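You operate a simulated robot arm through the tools that you are given. There is no shell and no other tool.

You run a simulated robot arm. Do the job below in one go: nothing can be reset, and whatever is moved stays where it is left.

## Task
Pour the rinse jug and some dish soap into the plugged sink.
Fine: empty the jug; 25 to 50 ml of soap; both go back; the plug stays in. Set down upright: rinse jug, dish soap.

It is judged by the outcome, as a careful person would: the job done as asked, and still so three seconds after it is handed in. It fails if anything else is knocked over, pushed out of place, dropped, spilled or broken.

## Robot
A 7-joint arm with a two-finger parallel gripper, fixed in place. Base frame: the origin is at the foot of the arm, x ahead of it, y to its left, z up; the work surface is at about z = 0.909. Units: m, degrees, N and s.
Its first joint turns from -149.0 to 149.0 degrees. Payload 3.43 kg.
Tool frame: the origin (TCP) lies between the finger pads and is the grasp point; the fingertips stand 0.03 m ahead of it; z points along the fingers, y is the line along which they close. Largest opening 0.094 m; finger width 0.028, thickness 0.01; the body of the gripper, 0.05 by 0.096 m, starts 0.055 m behind the TCP.
Orientation is told as [roll, pitch, yaw] about the base's x, y, z axes, in that order, counted from this pose: with the fingers straight down and closing along the base's y, the tool's x points along the base's -x, its y along +y and its z along -z.

## Interface
- The arm moves only by the tool move_arm. Its argument "rows" is a list of rows, each a list of 7 numbers: the shift along the tool's x, y, z in m, then the turn, a rotation vector about the tool's x, y, z in rad, then the closure, from 0 (fully open) to 1 (shut). In form: [[dx, dy, dz, wx, wy, wz, hand], ...]. A call has 1 to 20 rows; each row is the pose to reach, as a shift and turn from the pose commanded when the call began, along the tool's axes at that moment. Rows are played at 5 a second. More than 0.05 m and 8.6 degrees between two rows, or a gripper value outside its range, and nothing of the call is played. A pose out of reach is approached as far as the arm can. The call stops where the force on the tool passes 40 N (or 10 N more than at its start, if that is more) or the arm is blocked; 0.2 s more then pass. The fingers move at their own pace (about 0.045 m/s each) and stop on an object; they squeeze with about 42 N. The grip force told is the motor's: it shows also when the fingers shut on nothing. Time passes only in rows, and 0.2 s behind the last, so rows that repeat a pose let the fingers close. The reply holds the time, the measured pose of the TCP, the force on the tool along the base axes, the opening and the grip force, in the units named above and with some noise, with the torque about the TCP (base axes, N m) and any sound that the robot's microphone picked up.
- Cameras (640 x 400 px; columns grow to the right, rows downward): "scene" is fixed at [0.2109, -0.6424, 1.6721]; the picture's right is [0.61, -0.79, 0.00], its down [-0.41, -0.32, -0.85] and it looks along [0.68, 0.52, -0.52] (base axes); focal length 337 px, centre (320, 200). "wrist" rides on the gripper at [0.076, 0.014, -0.102] in the tool frame; the picture's right is [-0.18, 0.98, 0.00], its down [-0.75, -0.14, -0.64] and it looks along [-0.63, -0.12, 0.77] (tool axes); focal length 243 px, centre (320, 200). There is no depth. A picture from a camera that has moved, and an enlarged one, comes with that camera's place and axes in the base frame and with its lens. The place of the scene camera against the robot may be out by one fixed shift of up to 0.025 m in any direction.
- get_image(camera): a new picture of that camera. No time passes.
- enlarge(camera, box): a new picture of the part [left, top, right, bottom] of that camera's present view, enlarged. No time passes.
- hand_in(): hands the job in; it is judged then, once.

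Nothing tells you positions but the pictures and the camera data. Unless the task says otherwise, let go and move clear before handing in.

The tools are called after "Call:" as name(argument=value, ...) on one line, values as JSON. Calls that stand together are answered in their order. move_arm: Moves the arm, as the interface text tells. Its arguments: {"type":"object","properties":{"rows":{"type":"array","items":{"type":"array","items":{"type":"number"}}}},"required":["rows"]} The other tools are called the same way: get_image (camera) takes a picture; enlarge (camera, box) takes an enlarged picture of a part of a camera's view; hand_in () hands the job in.

At the start:

```text
clock: 0.0
tcp_pos: [0.9114, 0.3814, 1.2153]
tool_rot: [0.1, 0.0, 0.0]
wrist_force: [-0.1, -0.4, 0.2]
ft_torque: [-0.03, -0.01, 0.03]
width: 0.094
grasp_force: 0.1
```

scene: 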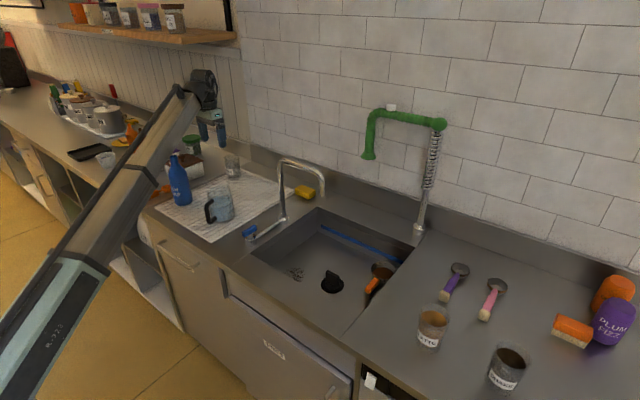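
wrist: 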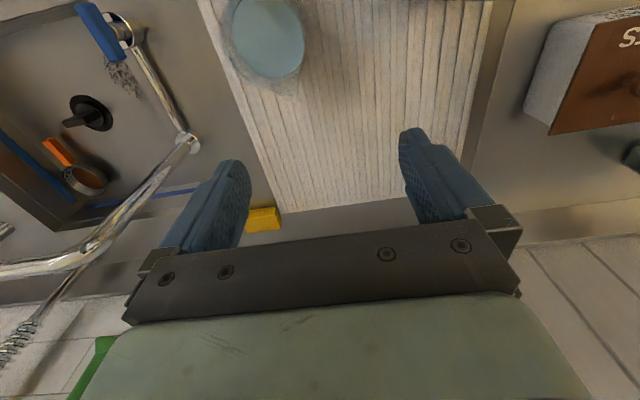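

I see a sink with a plug, a drainboard mat with a blue bottle, a jug with a handle and a glass, plus items on the right. I'll look more closely to identify the rinse jug and dish soap before moving.

Call:
enlarge(camera="scene", box=[130, 110, 330, 250])

Call:
enlarge(camera="scene", box=[380, 240, 640, 400])

Call:
enlarge(camera="scene", box=[230, 180, 430, 320])

Call:
enlarge(camera="scene", box=[0, 50, 200, 190])

```text
2.86 times, centred on (230, 180) of scene
camera zoom: at [0.2109, -0.6424, 1.6721], right [0.61, -0.79, 0.0], down [-0.41, -0.32, -0.85], along [0.68, 0.52, -0.52], focal length 962 px, centre (577, 257)
```

zoom: 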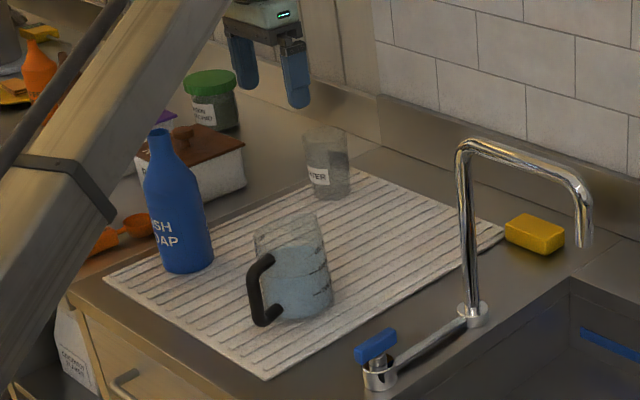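

```text
2.46 times, centred on (510, 320) of scene
camera zoom: at [0.2109, -0.6424, 1.6721], right [0.61, -0.79, 0.0], down [-0.41, -0.32, -0.85], along [0.68, 0.52, -0.52], focal length 829 px, centre (-148, -95)
```

zoom: 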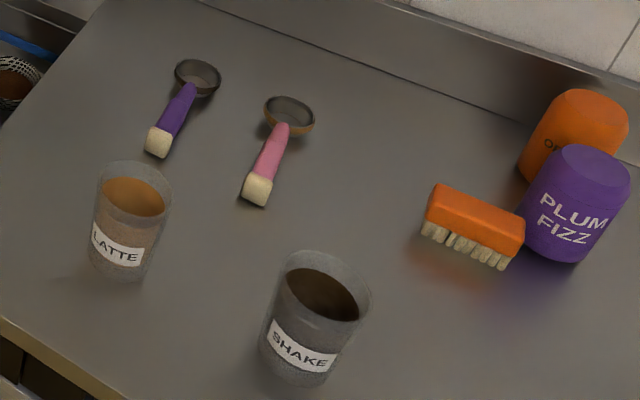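

```text
2.86 times, centred on (330, 250) of scene
camera zoom: at [0.2109, -0.6424, 1.6721], right [0.61, -0.79, 0.0], down [-0.41, -0.32, -0.85], along [0.68, 0.52, -0.52], focal length 962 px, centre (291, 57)
```

zoom: 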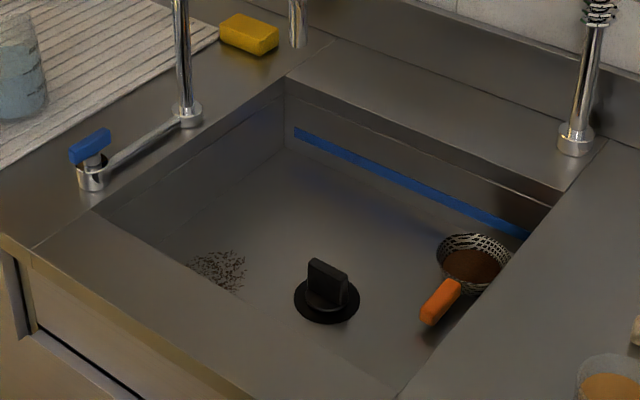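

```text
2.86 times, centred on (100, 120) of scene
camera zoom: at [0.2109, -0.6424, 1.6721], right [0.61, -0.79, 0.0], down [-0.41, -0.32, -0.85], along [0.68, 0.52, -0.52], focal length 962 px, centre (949, 429)
```

zoom: 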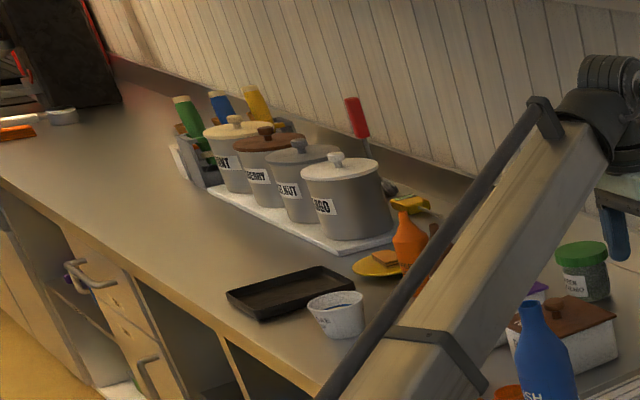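

The blue bottle is the DISH SOAP, and the jug with the black handle is at about (0.86, 0.34). The sink runs about x 0.78–1.13 and y −0.36–0.07, with the plug near (0.94, −0.16). I'll pull the hand back in free air so the wrist camera can see the jug's handle and the bottle.

Call:
move_arm(rows=[[0.04, 0, -0.01, 0, 0, 0, 0], [0.08, 0, -0.02, 0, 0, 0, 0], [0.12, 0, -0.03, 0, 0, 0, 0], [0.16, 0, -0.035, 0, 0, 0, 0], [0.2, 0, -0.035, 0, 0, 0, 0], [0.24, 0.01, -0.035, 0, 0, 0, 0], [0.27, 0.02, -0.035, 0, 0, 0, 0], [0.27, 0.02, -0.035, 0, 0, 0, 0]])

Call:
get_image(camera="wrist")

Call:
get_image(camera="scene")

```text
clock: 1.8
tcp_pos: [0.6652, 0.4166, 1.2035]
tool_rot: [2.2, -3.1, -0.2]
wrist_force: [0.6, -0.1, -0.2]
ft_torque: [0.0, -0.03, 0.0]
width: 0.0942
grasp_force: 0.0
out of reach, approached as far as the arm can: row 2, 3, 4, 5, 6, 7, 8
```

```text
taken
camera wrist: at [0.5818, 0.4276, 1.3034], right [0.18, 0.98, 0.05], down [0.72, -0.17, 0.68], along [0.67, -0.09, -0.74], focal length 243 px, centre (320, 200)
```

wrist: 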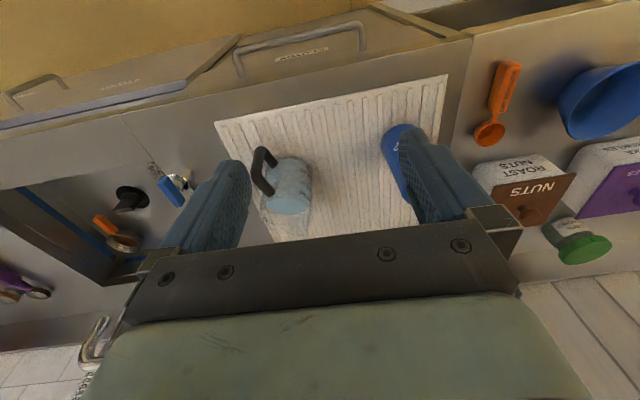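

```text
taken
```

scene: 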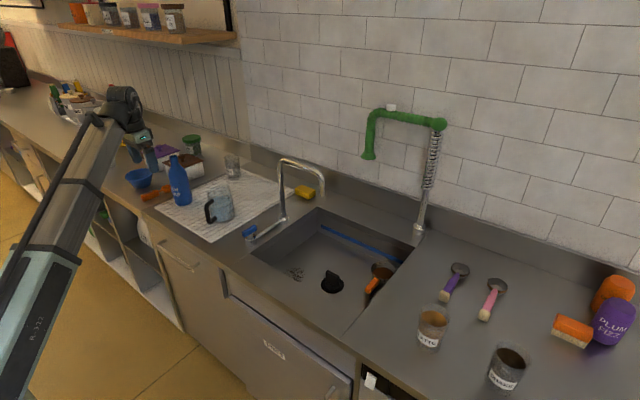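

The handle of the jug points toward the robot and slightly to its right. I'll enlarge the jug and the bottle to measure them.

Call:
enlarge(camera="wrist", box=[210, 110, 350, 230])

Call:
enlarge(camera="wrist", box=[340, 60, 480, 180])

Call:
enlarge(camera="scene", box=[150, 140, 260, 240])

```text
3.33 times, centred on (280, 170) of wrist
camera zoom: at [0.5818, 0.4276, 1.3034], right [0.18, 0.98, 0.05], down [0.72, -0.17, 0.68], along [0.67, -0.09, -0.74], focal length 809 px, centre (453, 300)
```

zoom: 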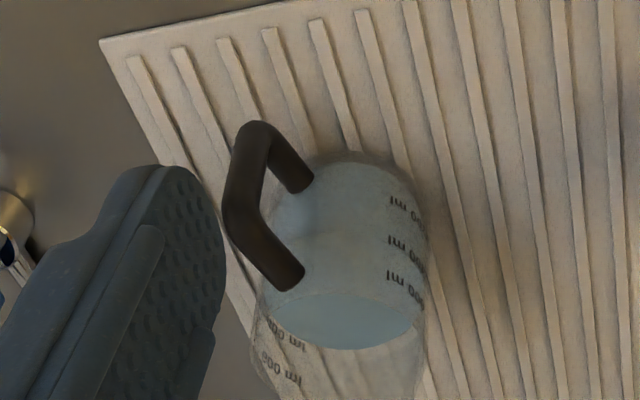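

```text
3.33 times, centred on (410, 120) of wrist
camera zoom: at [0.5818, 0.4276, 1.3034], right [0.18, 0.98, 0.05], down [0.72, -0.17, 0.68], along [0.67, -0.09, -0.74], focal length 809 px, centre (20, 467)
```

zoom: 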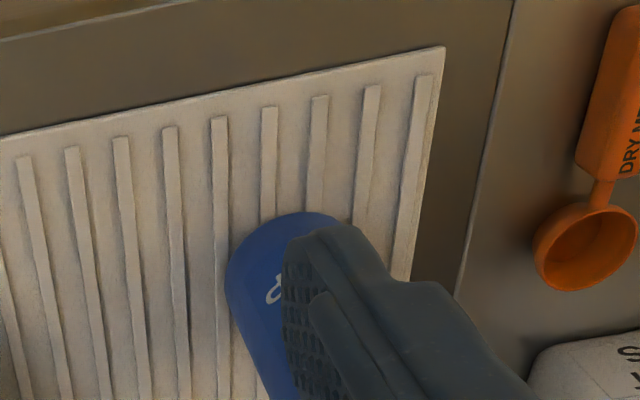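

```text
4.00 times, centred on (205, 190) of scene
camera zoom: at [0.2109, -0.6424, 1.6721], right [0.61, -0.79, 0.0], down [-0.41, -0.32, -0.85], along [0.68, 0.52, -0.52], focal length 1347 px, centre (780, 240)
```

zoom: 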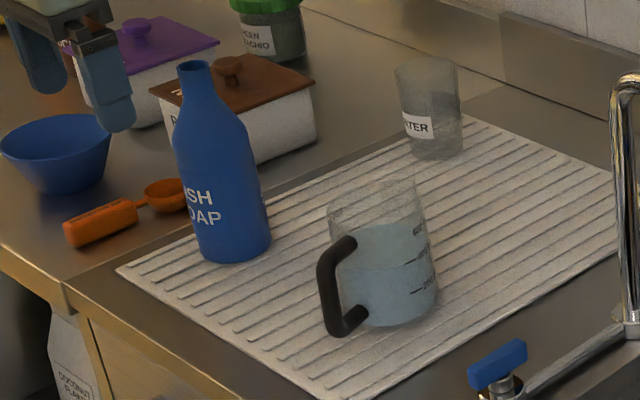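

The handle's vertical bar is at about (0.775, 0.308), z 0.94–1.01, and it points straight at the robot's base, so a level grasp along the radial line suits it. I'll check the shape of the gripper and the space around the wrist first.

Call:
enlarge(camera="scene", box=[70, 70, 200, 190])

Call:
enlarge(camera="wrist", box=[440, 40, 640, 280])

```text
3.33 times, centred on (135, 130) of scene
camera zoom: at [0.2109, -0.6424, 1.6721], right [0.61, -0.79, 0.0], down [-0.41, -0.32, -0.85], along [0.68, 0.52, -0.52], focal length 1122 px, centre (937, 433)
```

zoom: 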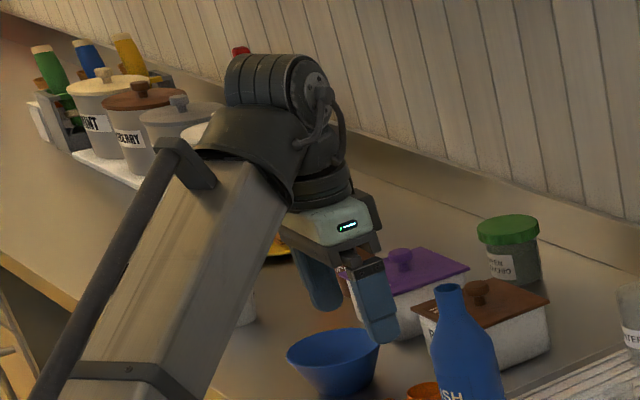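

```text
1.67 times, centred on (540, 160) of wrist
camera zoom: at [0.5818, 0.4276, 1.3034], right [0.18, 0.98, 0.05], down [0.72, -0.17, 0.68], along [0.67, -0.09, -0.74], focal length 404 px, centre (-47, 267)
```

zoom: 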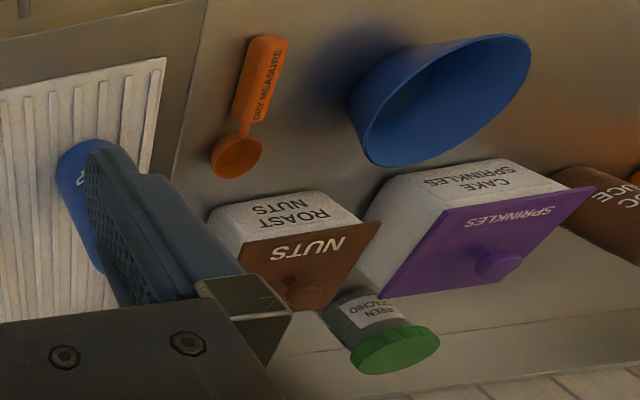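

The only bulky part is the wrist itself and I see no camera housing, so a level tool approach looks possible. I'll start pitching the hand forward in free air, moving toward the jug's radial line.

Call:
move_arm(rows=[[0.004, -0.017, 0.017, 0, -0.13, 0, 0], [0.008, -0.033, 0.033, 0, -0.26, 0, 0], [0.012, -0.05, 0.05, 0, -0.39, 0, 0], [0.016, -0.067, 0.067, 0, -0.52, 0, 0], [0.02, -0.083, 0.083, 0, -0.65, 0, 0], [0.0214, -0.1, 0.1, 0, -0.785, 0, 0], [0.0214, -0.1, 0.1, 0, -0.785, 0, 0]])

```text
clock: 3.4
tcp_pos: [0.6485, 0.3212, 1.0965]
tool_rot: [3.2, -48.2, -2.3]
wrist_force: [0.4, -0.1, -0.2]
ft_torque: [0.01, 0.0, 0.04]
width: 0.0937
grasp_force: 0.0
```

The arm reaches this pose well. Next I'll level the hand along the jug's radial line to a pre-grasp point about 12 cm short of the handle.

Call:
move_arm(rows=[[0.0103, -0.0106, 0.012, -0.0567, -0.09, -0.0344, 0], [0.0206, -0.0213, 0.024, -0.1133, -0.1799, -0.0688, 0], [0.0309, -0.0319, 0.036, -0.17, -0.2699, -0.1032, 0], [0.0412, -0.0425, 0.0481, -0.2267, -0.3599, -0.1375, 0], [0.0515, -0.0532, 0.0601, -0.2833, -0.4498, -0.1719, 0], [0.0618, -0.0638, 0.0721, -0.34, -0.5398, -0.2063, 0], [0.0618, -0.0638, 0.0721, -0.34, -0.5398, -0.2063, 0]])

Call:
get_image(camera="wrist")

Call:
get_image(camera="scene")

```text
clock: 5.0
tcp_pos: [0.6968, 0.2764, 1.0036]
tool_rot: [0.1, -79.9, 22.4]
wrist_force: [0.1, 0.3, 0.1]
ft_torque: [-0.02, 0.02, 0.01]
width: 0.0942
grasp_force: 0.1
out of reach, approached as far as the arm can: row 4, 5, 6, 7
```

```text
taken
camera wrist: at [0.5857, 0.2451, 0.9476], right [-0.35, 0.92, 0.18], down [-0.41, -0.32, 0.85], along [0.84, 0.22, 0.49], focal length 243 px, centre (320, 200)
```

wrist: 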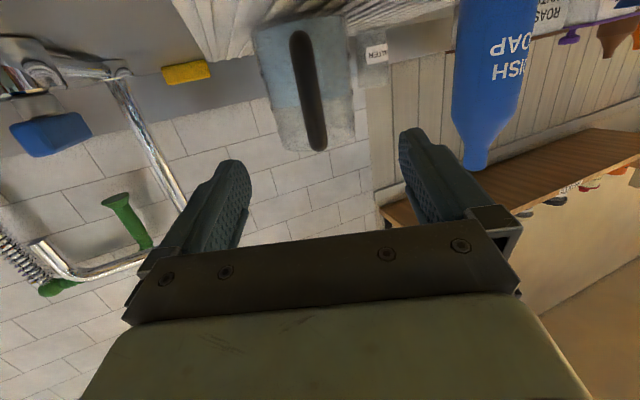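

```text
taken
```

scene: 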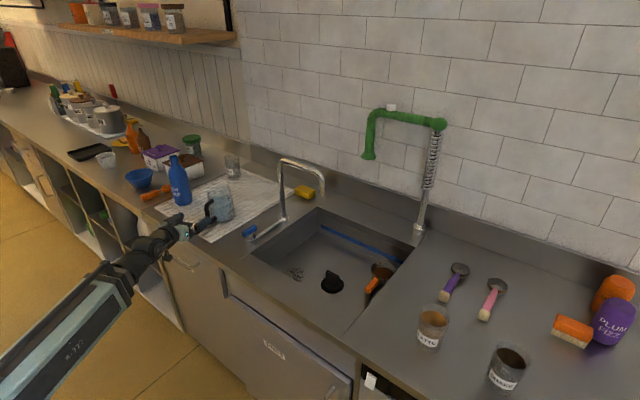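

The hand is level and lined up, about 8 cm short of the handle, and the bar sits between the fingers. I'll enlarge the view to centre it accurately before going in.

Call:
enlarge(camera="wrist", box=[220, 0, 420, 170])

Call:
enlarge(camera="scene", box=[90, 150, 290, 290])

```text
2.35 times, centred on (320, 85) of wrist
camera zoom: at [0.5857, 0.2451, 0.9476], right [-0.35, 0.92, 0.18], down [-0.41, -0.32, 0.85], along [0.84, 0.22, 0.49], focal length 571 px, centre (320, 471)
```

zoom: 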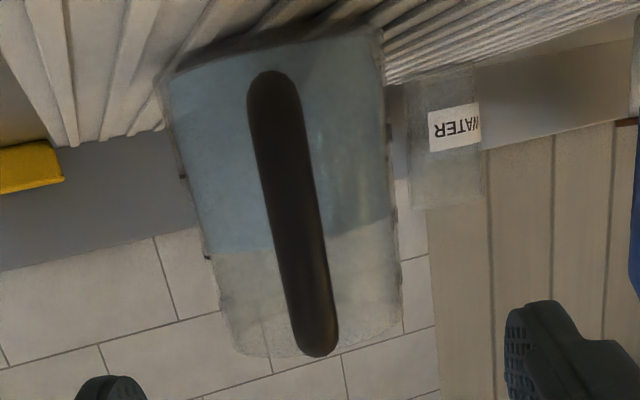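

```text
2.86 times, centred on (190, 220) of scene
camera zoom: at [0.2109, -0.6424, 1.6721], right [0.61, -0.79, 0.0], down [-0.41, -0.32, -0.85], along [0.68, 0.52, -0.52], focal length 962 px, centre (691, 143)
```

zoom: 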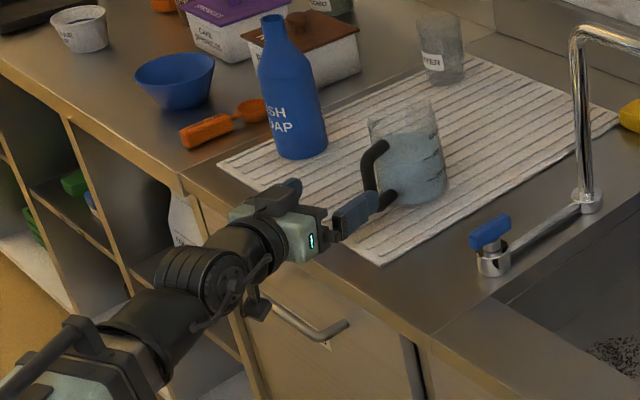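

The bar is about 17 mm thick and nearly centred between the fingers. I'll advance along the tool axis so the pads straddle it, then check before closing.

Call:
move_arm(rows=[[0.0035, -0.0006, 0.02, 0, 0, 0, 0], [0.007, -0.0012, 0.04, 0, 0, 0, 0], [0.0105, -0.0018, 0.06, 0, 0, 0, 0], [0.0141, -0.0025, 0.0835, 0, 0, 0, 0], [0.0141, -0.0025, 0.0835, 0, 0, 0, 0]])

Call:
get_image(camera="wrist")

Call:
enlarge(camera="scene", box=[90, 150, 290, 290])

```text
clock: 6.2
tcp_pos: [0.7734, 0.3045, 0.9752]
tool_rot: [0.2, -79.8, 22.3]
wrist_force: [0.4, 0.0, -0.5]
ft_torque: [-0.03, 0.04, 0.0]
width: 0.0941
grasp_force: 0.0
```

```text
taken
camera wrist: at [0.6619, 0.274, 0.919], right [-0.35, 0.92, 0.18], down [-0.41, -0.32, 0.85], along [0.85, 0.22, 0.49], focal length 243 px, centre (320, 200)
```

wrist: 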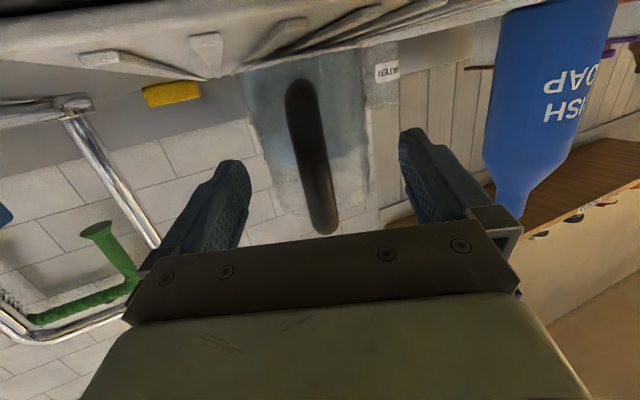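

```text
2.86 times, centred on (190, 220) of scene
camera zoom: at [0.2109, -0.6424, 1.6721], right [0.61, -0.79, 0.0], down [-0.41, -0.32, -0.85], along [0.68, 0.52, -0.52], focal length 962 px, centre (691, 143)
```

zoom: 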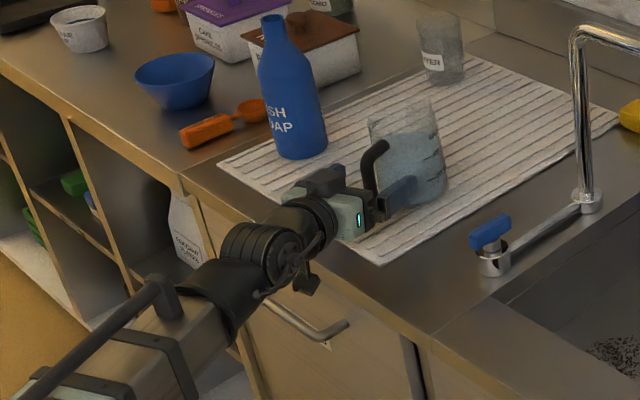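

The bar is centred between the pads, so I'll close on it.

Call:
move_arm(rows=[[0, 0, 0, 0, 0, 0, 0.5], [0, 0, 0, 0, 0, 0, 1], [0, 0, 0, 0, 0, 0, 1], [0, 0, 0, 0, 0, 0, 1], [0, 0, 0, 0, 0, 0, 1], [0, 0, 0, 0, 0, 0, 1], [0, 0, 0, 0, 0, 0, 1]])

Call:
get_image(camera="wrist")

```text
clock: 7.8
tcp_pos: [0.7726, 0.3045, 0.9743]
tool_rot: [0.1, -79.8, 22.3]
wrist_force: [0.3, -0.1, -0.5]
ft_torque: [0.04, -0.01, 0.02]
width: 0.0188
grasp_force: 42.0
```

```text
taken
camera wrist: at [0.6618, 0.2739, 0.9192], right [-0.35, 0.92, 0.18], down [-0.41, -0.32, 0.85], along [0.85, 0.22, 0.49], focal length 243 px, centre (320, 200)
```

wrist: 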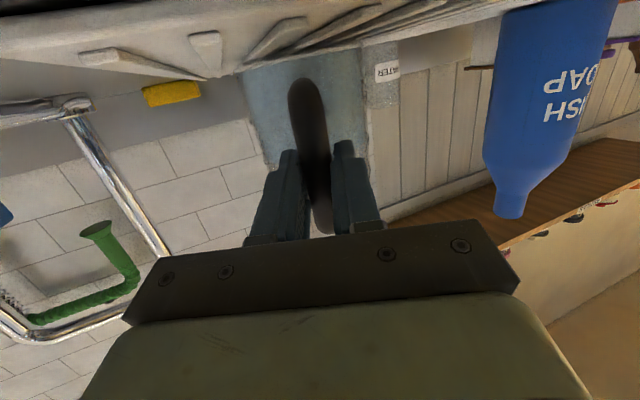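

The grip is firm on the handle (18.8 mm). I'll lift a little first to see whether the jug stays level.

Call:
move_arm(rows=[[-0.005, 0, -0.001, 0, 0, 0, 1], [-0.01, 0, -0.0018, 0, 0, 0, 1], [-0.015, 0, -0.0027, 0, 0, 0, 1], [-0.02, 0, -0.0035, 0, 0, 0, 1], [-0.025, 0, -0.0044, 0, 0, 0, 1], [-0.025, 0, -0.0044, 0, 0, 0, 1]])

Call:
get_image(camera="wrist")

Call:
enlarge(camera="scene", box=[90, 150, 290, 290])

```text
clock: 9.2
tcp_pos: [0.7723, 0.3049, 0.9991]
tool_rot: [0.2, -79.8, 22.3]
wrist_force: [0.1, 0.2, -0.6]
ft_torque: [-0.03, 0.08, 0.01]
width: 0.016
grasp_force: 41.4
```

```text
taken
camera wrist: at [0.6614, 0.2747, 0.9445], right [-0.35, 0.92, 0.18], down [-0.41, -0.32, 0.85], along [0.85, 0.22, 0.49], focal length 243 px, centre (320, 200)
```

wrist: 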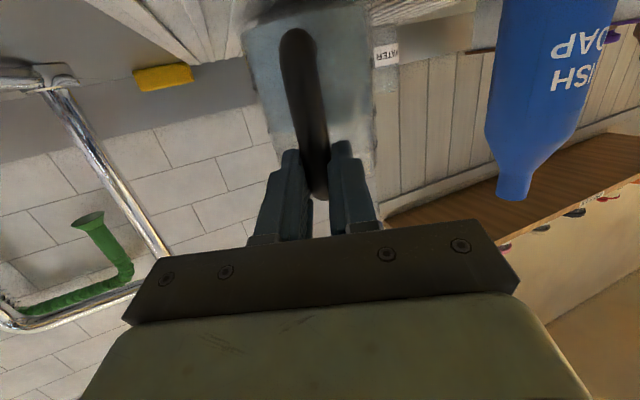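

```text
2.86 times, centred on (190, 220) of scene
camera zoom: at [0.2109, -0.6424, 1.6721], right [0.61, -0.79, 0.0], down [-0.41, -0.32, -0.85], along [0.68, 0.52, -0.52], focal length 962 px, centre (691, 143)
```

zoom: 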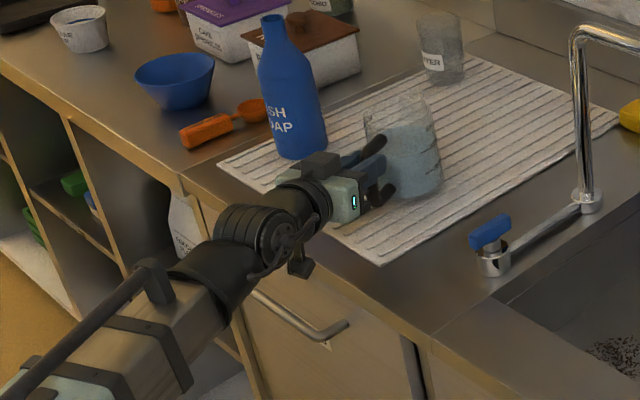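

The fingers seem to have slid up the bar rather than lifting the jug, since the vertical force is almost nil. I'll look closely before doing anything else.

Call:
enlarge(camera="wrist", box=[220, 0, 420, 260])

Call:
enlarge(camera="scene", box=[170, 170, 260, 240])

```text
1.54 times, centred on (320, 130) of wrist
camera zoom: at [0.6614, 0.2747, 0.9445], right [-0.35, 0.92, 0.18], down [-0.41, -0.32, 0.85], along [0.85, 0.22, 0.49], focal length 373 px, centre (320, 308)
```

zoom: 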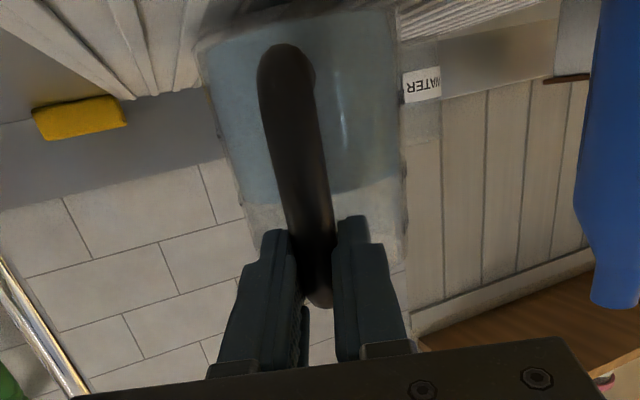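

```text
5.71 times, centred on (215, 205) of scene
camera zoom: at [0.2109, -0.6424, 1.6721], right [0.61, -0.79, 0.0], down [-0.41, -0.32, -0.85], along [0.68, 0.52, -0.52], focal length 1924 px, centre (920, 171)
```

zoom: 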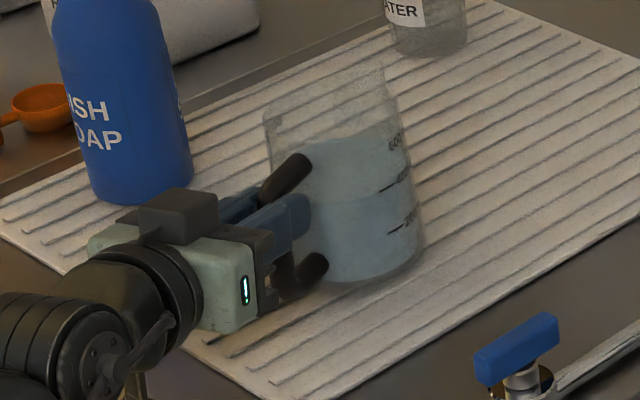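

I want a like-for-like comparison with the earlier picture to tell whether the jug rose.

Call:
enlarge(camera="scene", box=[150, 140, 260, 240])

```text
4.00 times, centred on (205, 190) of scene
camera zoom: at [0.2109, -0.6424, 1.6721], right [0.61, -0.79, 0.0], down [-0.41, -0.32, -0.85], along [0.68, 0.52, -0.52], focal length 1347 px, centre (780, 240)
```

zoom: 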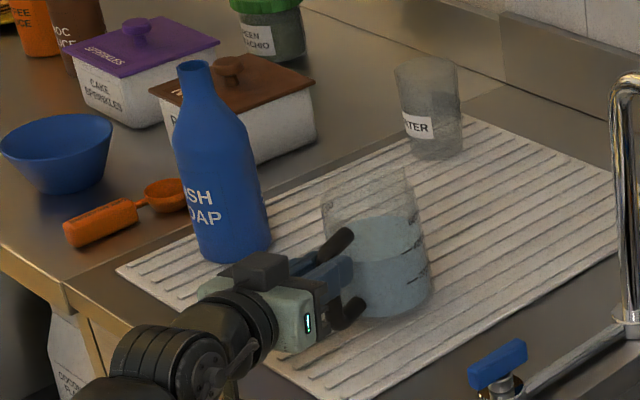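

The jug has stayed essentially on the mat and the fingers crept up the bar. I'll try a tiny further lift and read the force to learn how the grip behaves.

Call:
move_arm(rows=[[-0.003, 0, -0.0005, 0, 0, 0, 1]])

Call:
move_arm(rows=[[0, 0, 0, 0, 0, 0, 1]])

Call:
move_arm(rows=[[0, 0, 0, 0, 0, 0, 1], [0, 0, 0, 0, 0, 0, 1], [0, 0, 0, 0, 0, 0, 1]])

Call:
enlarge(camera="wrist", box=[220, 0, 420, 260])

```text
clock: 9.6
tcp_pos: [0.7729, 0.3058, 1.0029]
tool_rot: [0.2, -80.0, 22.2]
wrist_force: [1.0, -0.1, -1.4]
ft_torque: [-0.01, 0.09, -0.02]
width: 0.0164
grasp_force: 42.2
```

```text
clock: 10.0
tcp_pos: [0.7729, 0.3055, 1.004]
tool_rot: [0.2, -79.8, 22.4]
wrist_force: [-0.5, -0.5, -0.7]
ft_torque: [-0.04, 0.1, -0.01]
width: 0.0163
grasp_force: 42.3
```

```text
clock: 10.8
tcp_pos: [0.7714, 0.3045, 1.0023]
tool_rot: [0.2, -79.9, 22.4]
wrist_force: [-0.2, 0.3, -1.9]
ft_torque: [0.0, 0.06, 0.02]
width: 0.016
grasp_force: 41.7
```

```text
1.54 times, centred on (320, 130) of wrist
camera zoom: at [0.6613, 0.2746, 0.9475], right [-0.35, 0.92, 0.18], down [-0.41, -0.32, 0.85], along [0.85, 0.22, 0.49], focal length 373 px, centre (320, 308)
```

zoom: 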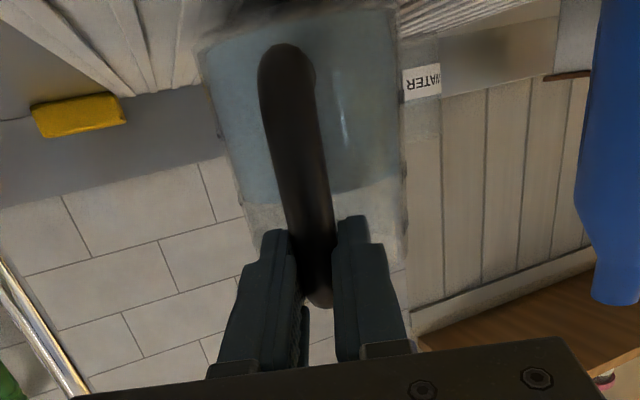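

On this small lift the bar kept its place between the fingers, so it may be holding now. I'll raise it another centimetre and watch for tilt.

Call:
move_arm(rows=[[-0.005, 0, -0.0009, 0, 0, 0, 1], [-0.01, 0, -0.0018, 0, 0, 0, 1], [-0.01, 0, -0.0018, 0, 0, 0, 1]])

Call:
enlarge(camera="wrist", box=[220, 0, 420, 260])

Call:
enlarge(camera="scene", box=[150, 140, 260, 240])

```text
clock: 11.6
tcp_pos: [0.7725, 0.3046, 1.0123]
tool_rot: [0.1, -79.8, 22.4]
wrist_force: [-0.1, 0.5, -0.1]
ft_torque: [-0.02, 0.07, -0.02]
width: 0.0161
grasp_force: 42.1
```

```text
1.54 times, centred on (320, 130) of wrist
camera zoom: at [0.6612, 0.2751, 0.9575], right [-0.35, 0.92, 0.18], down [-0.41, -0.32, 0.86], along [0.85, 0.22, 0.49], focal length 373 px, centre (320, 308)
```

zoom: 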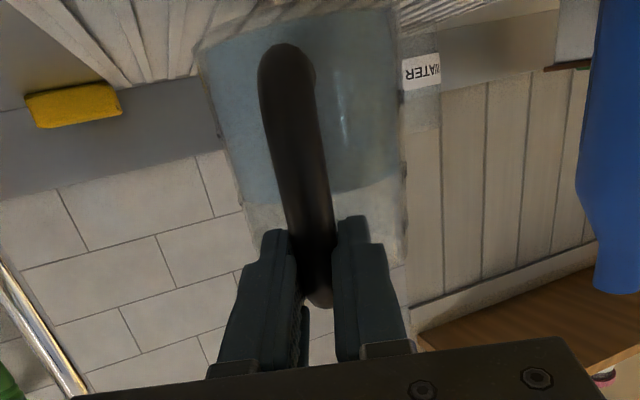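

```text
4.00 times, centred on (205, 190) of scene
camera zoom: at [0.2109, -0.6424, 1.6721], right [0.61, -0.79, 0.0], down [-0.41, -0.32, -0.85], along [0.68, 0.52, -0.52], focal length 1347 px, centre (780, 240)
```

zoom: 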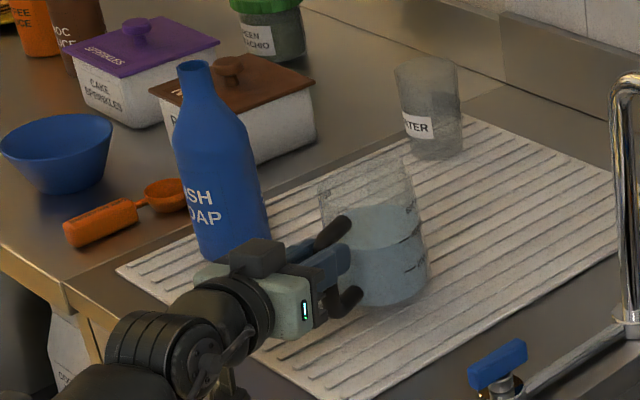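

The jug now rises with the hand and sits level. I'll lift it well clear of the mat and check again.

Call:
move_arm(rows=[[-0.01, 0, -0.0018, 0, 0, 0, 1], [-0.02, 0, -0.0035, 0, 0, 0, 1], [-0.03, 0, -0.0053, 0, 0, 0, 1], [-0.04, 0, -0.0071, 0, 0, 0, 1], [-0.04, 0, -0.0071, 0, 0, 0, 1], [-0.04, 0, -0.0071, 0, 0, 0, 1]])

Call:
enlarge(camera="wrist", box=[220, 0, 420, 260])

Call:
enlarge(camera="scene", box=[150, 140, 260, 240])

```text
clock: 13.0
tcp_pos: [0.7734, 0.3046, 1.0549]
tool_rot: [0.3, -79.8, 22.3]
wrist_force: [-0.3, 0.3, -1.4]
ft_torque: [-0.03, 0.08, 0.04]
width: 0.0158
grasp_force: 41.7
```

```text
1.54 times, centred on (320, 130) of wrist
camera zoom: at [0.6619, 0.2747, 0.9986], right [-0.35, 0.92, 0.18], down [-0.41, -0.32, 0.85], along [0.85, 0.22, 0.49], focal length 373 px, centre (320, 308)
```

zoom: 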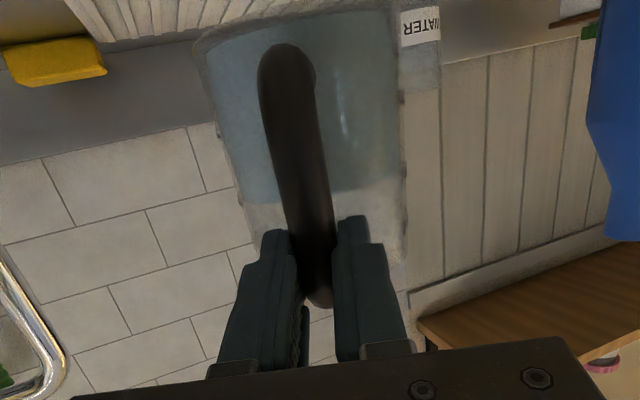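

```text
4.00 times, centred on (205, 190) of scene
camera zoom: at [0.2109, -0.6424, 1.6721], right [0.61, -0.79, 0.0], down [-0.41, -0.32, -0.85], along [0.68, 0.52, -0.52], focal length 1347 px, centre (780, 240)
```

zoom: 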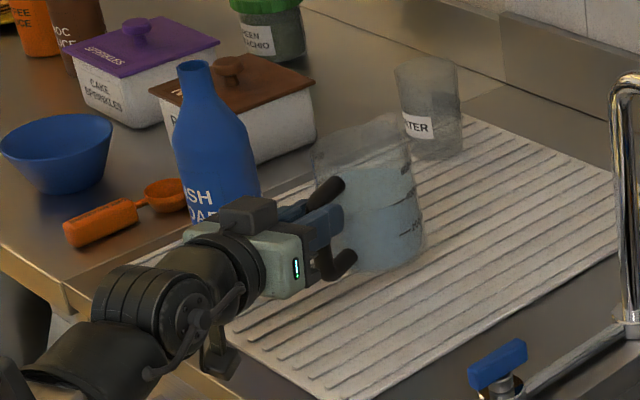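

The jug is held and level with its base about 6 cm above the mat. Next I'll raise it to clear the faucet lever and pull it back toward the robot before swinging to the sink.

Call:
move_arm(rows=[[-0.0074, 0, -0.0106, 0, 0, 0, 1], [-0.0148, 0, -0.0213, 0, 0, 0, 1], [-0.0222, 0, -0.0319, 0, 0, 0, 1], [-0.0296, 0, -0.0425, 0, 0, 0, 1], [-0.037, 0, -0.0532, 0, 0, 0, 1], [-0.0444, 0, -0.0638, 0, 0, 0, 1], [-0.0444, 0, -0.0638, 0, 0, 0, 1], [-0.0444, 0, -0.0638, 0, 0, 0, 1]])

Call:
get_image(camera="wrist")

Call:
get_image(camera="scene")

```text
clock: 14.8
tcp_pos: [0.7223, 0.2844, 1.1076]
tool_rot: [0.2, -79.8, 22.4]
wrist_force: [-0.5, -0.9, -1.8]
ft_torque: [-0.05, 0.13, -0.02]
width: 0.0162
grasp_force: 42.2
```

```text
taken
camera wrist: at [0.6108, 0.2539, 1.0529], right [-0.35, 0.92, 0.18], down [-0.41, -0.32, 0.85], along [0.85, 0.22, 0.49], focal length 243 px, centre (320, 200)
```

wrist: 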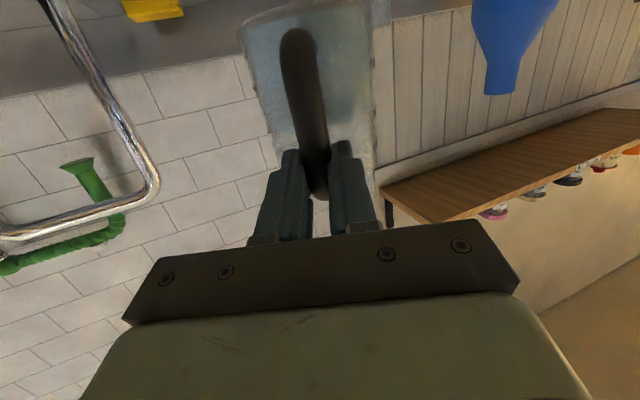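

```text
taken
```

scene: 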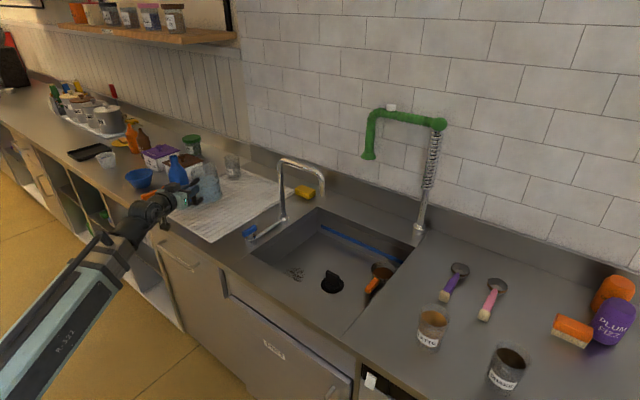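

The jug is clear of everything at this height. I'll swing it around the base axis to the sink, keeping it level and well short of the faucet post.

Call:
move_arm(rows=[[0.0001, -0.011, -0.0003, 0.014, 0, 0.0025, 1], [0.0002, -0.0275, -0.0009, 0.0349, 0, 0.0063, 1], [0.0005, -0.055, -0.0028, 0.0699, 0, 0.0126, 1], [0.001, -0.0824, -0.0056, 0.1048, 0, 0.0189, 1], [0.0017, -0.1097, -0.0093, 0.1397, 0, 0.0251, 1], [0.0026, -0.1368, -0.0142, 0.1747, 0, 0.0314, 1], [0.0036, -0.1638, -0.0198, 0.2096, 0, 0.0377, 1], [0.0048, -0.1905, -0.0265, 0.2445, 0, 0.044, 1], [0.0061, -0.2169, -0.034, 0.2794, 0, 0.0503, 1], [0.0076, -0.2431, -0.0424, 0.3144, 0, 0.0566, 1], [0.0093, -0.2689, -0.0518, 0.3493, 0, 0.0629, 1], [0.0112, -0.2945, -0.0621, 0.3842, 0, 0.0691, 1], [0.0132, -0.3196, -0.0732, 0.4192, 0, 0.0754, 1], [0.0153, -0.3442, -0.0852, 0.4541, 0, 0.0817, 1], [0.0177, -0.3685, -0.0981, 0.489, 0, 0.088, 1], [0.0191, -0.3828, -0.1064, 0.51, 0, 0.0918, 1], [0.0201, -0.3922, -0.1119, 0.524, 0, 0.0943, 1], [0.0201, -0.3922, -0.1119, 0.524, 0, 0.0943, 1]])

Call:
get_image(camera="wrist")

Call:
get_image(camera="scene")

```text
clock: 18.6
tcp_pos: [0.768, -0.1225, 1.108]
tool_rot: [0.3, -79.8, -8.3]
wrist_force: [-0.2, -0.4, -0.9]
ft_torque: [0.01, 0.12, 0.02]
width: 0.0162
grasp_force: 42.2
```

```text
taken
camera wrist: at [0.6561, -0.092, 1.0521], right [0.17, 0.97, 0.18], down [-0.51, -0.07, 0.86], along [0.84, -0.24, 0.49], focal length 243 px, centre (320, 200)
```

wrist: 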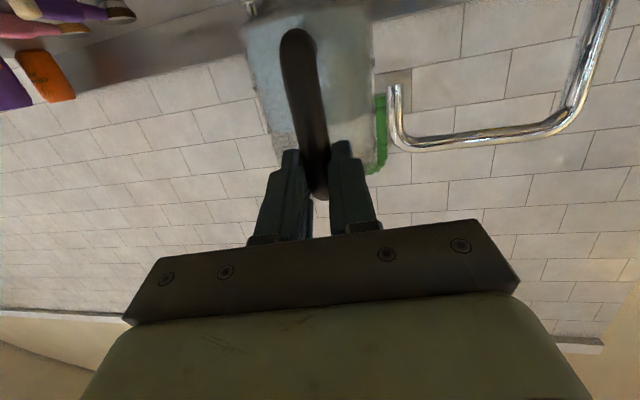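

```text
taken
```

scene: 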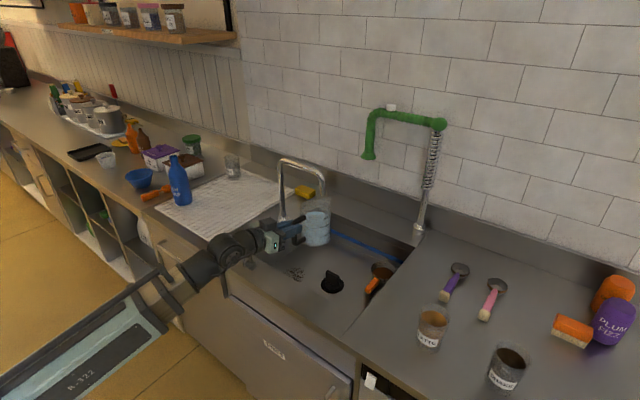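

The jug is over the near part of the sink, and the spout tip is about (1.0, −0.066, 1.10). I'll move the jug further over the basin and a little lower, clear of the faucet.

Call:
move_arm(rows=[[0.008, -0.0034, 0.01, 0, 0, 0, 1], [0.0161, -0.0068, 0.02, 0, 0, 0, 1], [0.0241, -0.0102, 0.03, 0, 0, 0, 1], [0.0321, -0.0136, 0.04, 0, 0, 0, 1], [0.0402, -0.017, 0.05, 0, 0, 0, 1], [0.0482, -0.0204, 0.06, 0, 0, 0, 1], [0.0482, -0.0204, 0.06, 0, 0, 0, 1], [0.0482, -0.0204, 0.06, 0, 0, 0, 1]])

Call:
enlarge(camera="scene", box=[210, 150, 430, 310])

Call:
get_image(camera="wrist")

```text
clock: 20.4
tcp_pos: [0.8155, -0.1493, 1.0509]
tool_rot: [0.3, -79.8, -8.3]
wrist_force: [0.9, -0.3, -1.4]
ft_torque: [-0.01, 0.08, 0.0]
width: 0.0163
grasp_force: 41.6
```

```text
2.50 times, centred on (320, 230) of scene
camera zoom: at [0.2109, -0.6424, 1.6721], right [0.61, -0.79, 0.0], down [-0.41, -0.32, -0.85], along [0.68, 0.52, -0.52], focal length 842 px, centre (320, 125)
```

zoom: 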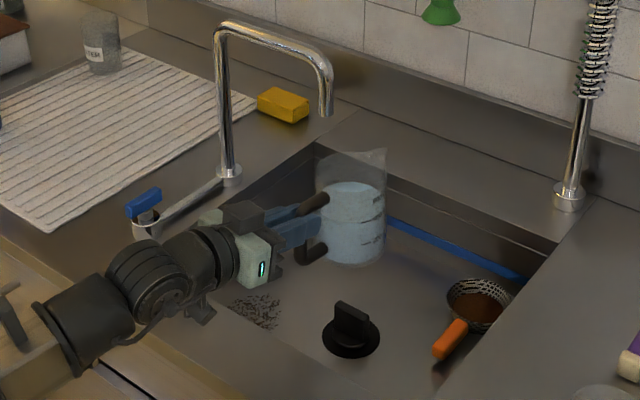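

```text
taken
camera wrist: at [0.7035, -0.1191, 0.9956], right [0.17, 0.97, 0.18], down [-0.51, -0.07, 0.85], along [0.84, -0.24, 0.49], focal length 243 px, centre (320, 200)
```

wrist: 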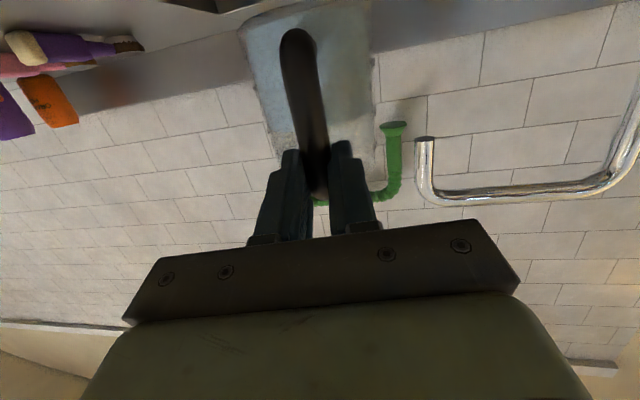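

The jug hangs upright over the basin, clear of the spout. I'll start rolling the wrist so the jug's top tips away from the faucet, first to about 40°, to test the joint's range.

Call:
move_arm(rows=[[0, 0, 0, 0, 0, 0.09, 1], [0, 0, 0, 0, 0, 0.18, 1], [0, 0, 0, 0, 0, 0.27, 1], [0, 0, 0, 0, 0, 0.36, 1], [0, 0, 0, 0, 0, 0.45, 1], [0, 0, 0, 0, 0, 0.54, 1], [0, 0, 0, 0, 0, 0.63, 1], [0, 0, 0, 0, 0, 0.7, 1], [0, 0, 0, 0, 0, 0.7, 1]])

Call:
enlarge(camera="scene", box=[210, 150, 430, 310])

Call:
get_image(camera="wrist")

```text
clock: 22.4
tcp_pos: [0.8153, -0.1489, 1.0505]
tool_rot: [74.4, -48.7, -86.2]
wrist_force: [0.1, 1.0, -1.2]
ft_torque: [0.02, 0.11, -0.01]
width: 0.0159
grasp_force: 42.4
```

```text
2.50 times, centred on (320, 230) of scene
camera zoom: at [0.2109, -0.6424, 1.6721], right [0.61, -0.79, 0.0], down [-0.41, -0.32, -0.85], along [0.68, 0.52, -0.52], focal length 842 px, centre (320, 125)
```

zoom: 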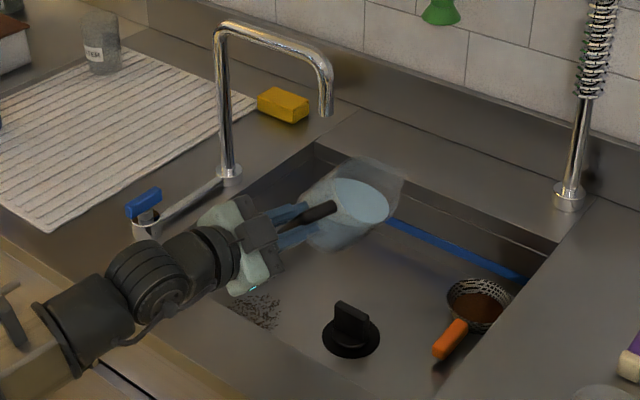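

```text
taken
camera wrist: at [0.714, -0.0751, 1.0225], right [0.22, 0.61, 0.76], down [-0.62, -0.51, 0.59], along [0.75, -0.61, 0.26], focal length 243 px, centre (320, 200)
```

wrist: 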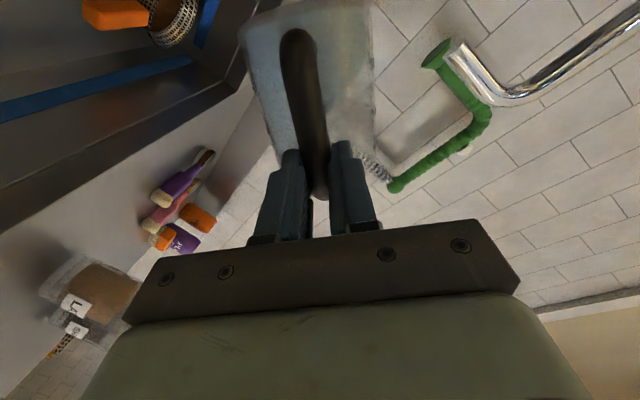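

The roll works and the grip holds. I'll continue to about 130° so the jug empties into the basin, landing clear of the strainer and the plug.

Call:
move_arm(rows=[[0, 0, 0, 0, 0, 0.07, 1], [0, 0, 0, 0, 0, 0.14, 1], [0, 0, 0, 0, 0, 0.21, 1], [0, 0, 0, 0, 0, 0.28, 1], [0, 0, 0, 0, 0, 0.35, 1], [0, 0, 0, 0, 0, 0.42, 1], [0, 0, 0, 0, 0, 0.49, 1], [0, 0, 0, 0, 0, 0.56, 1], [0, 0, 0, 0, 0, 0.63, 1], [0, 0, 0, 0, 0, 0.7, 1], [0, 0, 0, 0, 0, 0.77, 1], [0, 0, 0, 0, 0, 0.84, 1]])

Call:
enlarge(camera="scene", box=[210, 150, 430, 310])

Call:
get_image(camera="wrist")

```text
clock: 25.0
tcp_pos: [0.8149, -0.1489, 1.0504]
tool_rot: [79.8, -1.7, -97.7]
wrist_force: [0.5, -0.9, -0.8]
ft_torque: [-0.01, 0.1, -0.02]
width: 0.0163
grasp_force: 42.1
```

```text
2.50 times, centred on (320, 230) of scene
camera zoom: at [0.2109, -0.6424, 1.6721], right [0.61, -0.79, 0.0], down [-0.41, -0.32, -0.85], along [0.68, 0.52, -0.52], focal length 842 px, centre (320, 125)
```

zoom: 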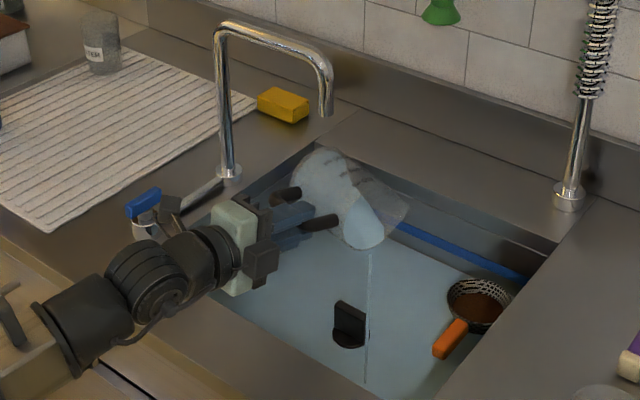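

```text
taken
camera wrist: at [0.7267, -0.0594, 1.0826], right [0.15, -0.18, 0.97], down [-0.75, -0.66, 0.0], along [0.64, -0.73, -0.23], focal length 243 px, centre (320, 200)
```

wrist: 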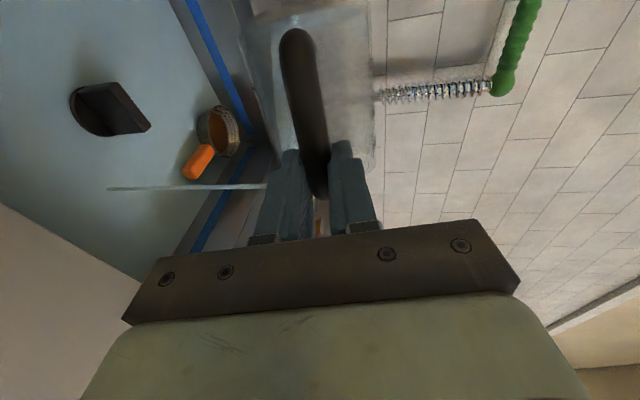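

Water is flowing into the sink as a clean thin stream. I'll roll further and hold so the last of it drains.

Call:
move_arm(rows=[[0, 0, 0, 0, 0, 0.08, 1], [0, 0, 0, 0, 0, 0.16, 1], [0, 0, 0, 0, 0, 0.24, 1], [0, 0, 0, 0, 0, 0.32, 1], [0, 0, 0, 0, 0, 0.4, 1], [0, 0, 0, 0, 0, 0.48, 1], [0, 0, 0, 0, 0, 0.56, 1], [0, 0, 0, 0, 0, 0.64, 1], [0, 0, 0, 0, 0, 0.7, 1], [0, 0, 0, 0, 0, 0.7, 1], [0, 0, 0, 0, 0, 0.7, 1], [0, 0, 0, 0, 0, 0.7, 1], [0, 0, 0, 0, 0, 0.7, 1], [0, 0, 0, 0, 0, 0.7, 1], [0, 0, 0, 0, 0, 0.7, 1], [0, 0, 0, 0, 0, 0.7, 1], [0, 0, 0, 0, 0, 0.7, 1], [0, 0, 0, 0, 0, 0.7, 1], [0, 0, 0, 0, 0, 0.7, 1], [0, 0, 0, 0, 0, 0.7, 1]])

Call:
enlarge(camera="scene", box=[210, 150, 430, 310])

Call:
get_image(camera="wrist")

```text
clock: 29.2
tcp_pos: [0.8147, -0.1487, 1.0501]
tool_rot: [77.2, 37.7, -105.9]
wrist_force: [-0.3, 0.4, -1.8]
ft_torque: [0.01, 0.11, 0.0]
width: 0.0162
grasp_force: 42.2
```

```text
2.50 times, centred on (320, 230) of scene
camera zoom: at [0.2109, -0.6424, 1.6721], right [0.61, -0.79, 0.0], down [-0.41, -0.32, -0.85], along [0.68, 0.52, -0.52], focal length 842 px, centre (320, 125)
```

zoom: 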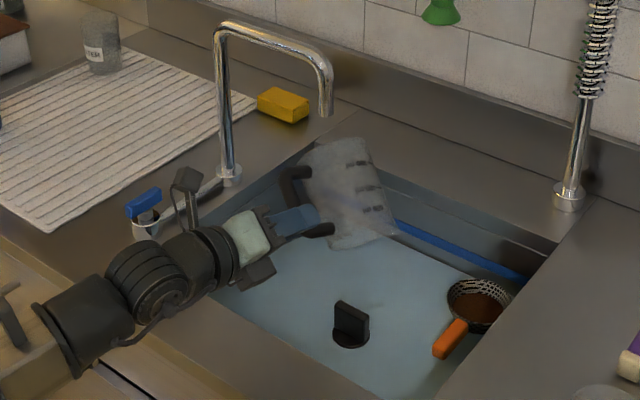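

```text
taken
camera wrist: at [0.7313, -0.0864, 1.1277], right [0.01, -0.76, 0.65], down [-0.8, -0.4, -0.46], along [0.6, -0.51, -0.61], focal length 243 px, centre (320, 200)
```

wrist: 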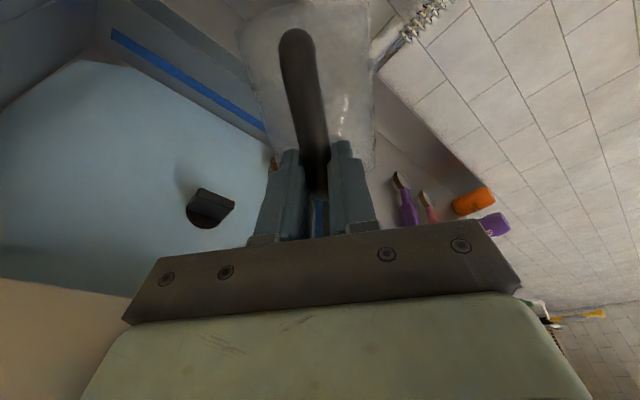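

The stream has stopped and the jug looks empty. I'll check the jug up close for any water left.

Call:
enlarge(camera="wrist", box=[220, 0, 400, 160])

Call:
enlarge(camera="scene", box=[290, 180, 370, 250])

```text
2.50 times, centred on (310, 80) of wrist
camera zoom: at [0.7313, -0.0864, 1.1277], right [0.01, -0.76, 0.65], down [-0.8, -0.4, -0.46], along [0.6, -0.51, -0.61], focal length 606 px, centre (345, 500)
```

zoom: 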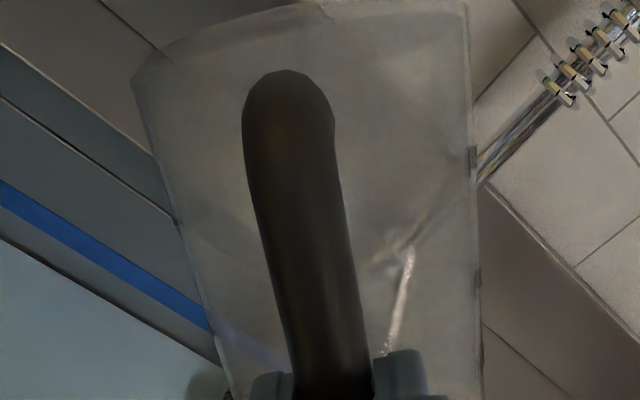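

```text
5.71 times, centred on (330, 215) of scene
camera zoom: at [0.2109, -0.6424, 1.6721], right [0.61, -0.79, 0.0], down [-0.41, -0.32, -0.85], along [0.68, 0.52, -0.52], focal length 1924 px, centre (263, 114)
```

zoom: 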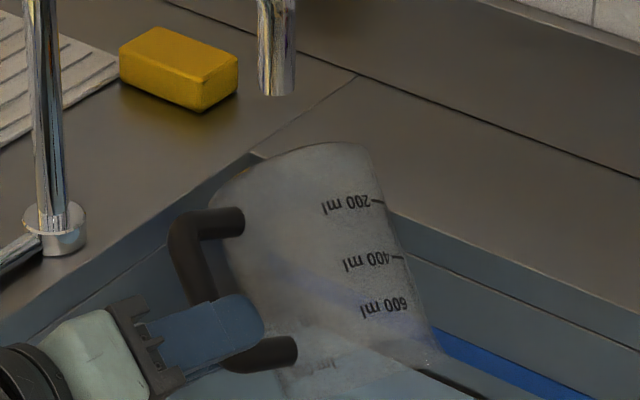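

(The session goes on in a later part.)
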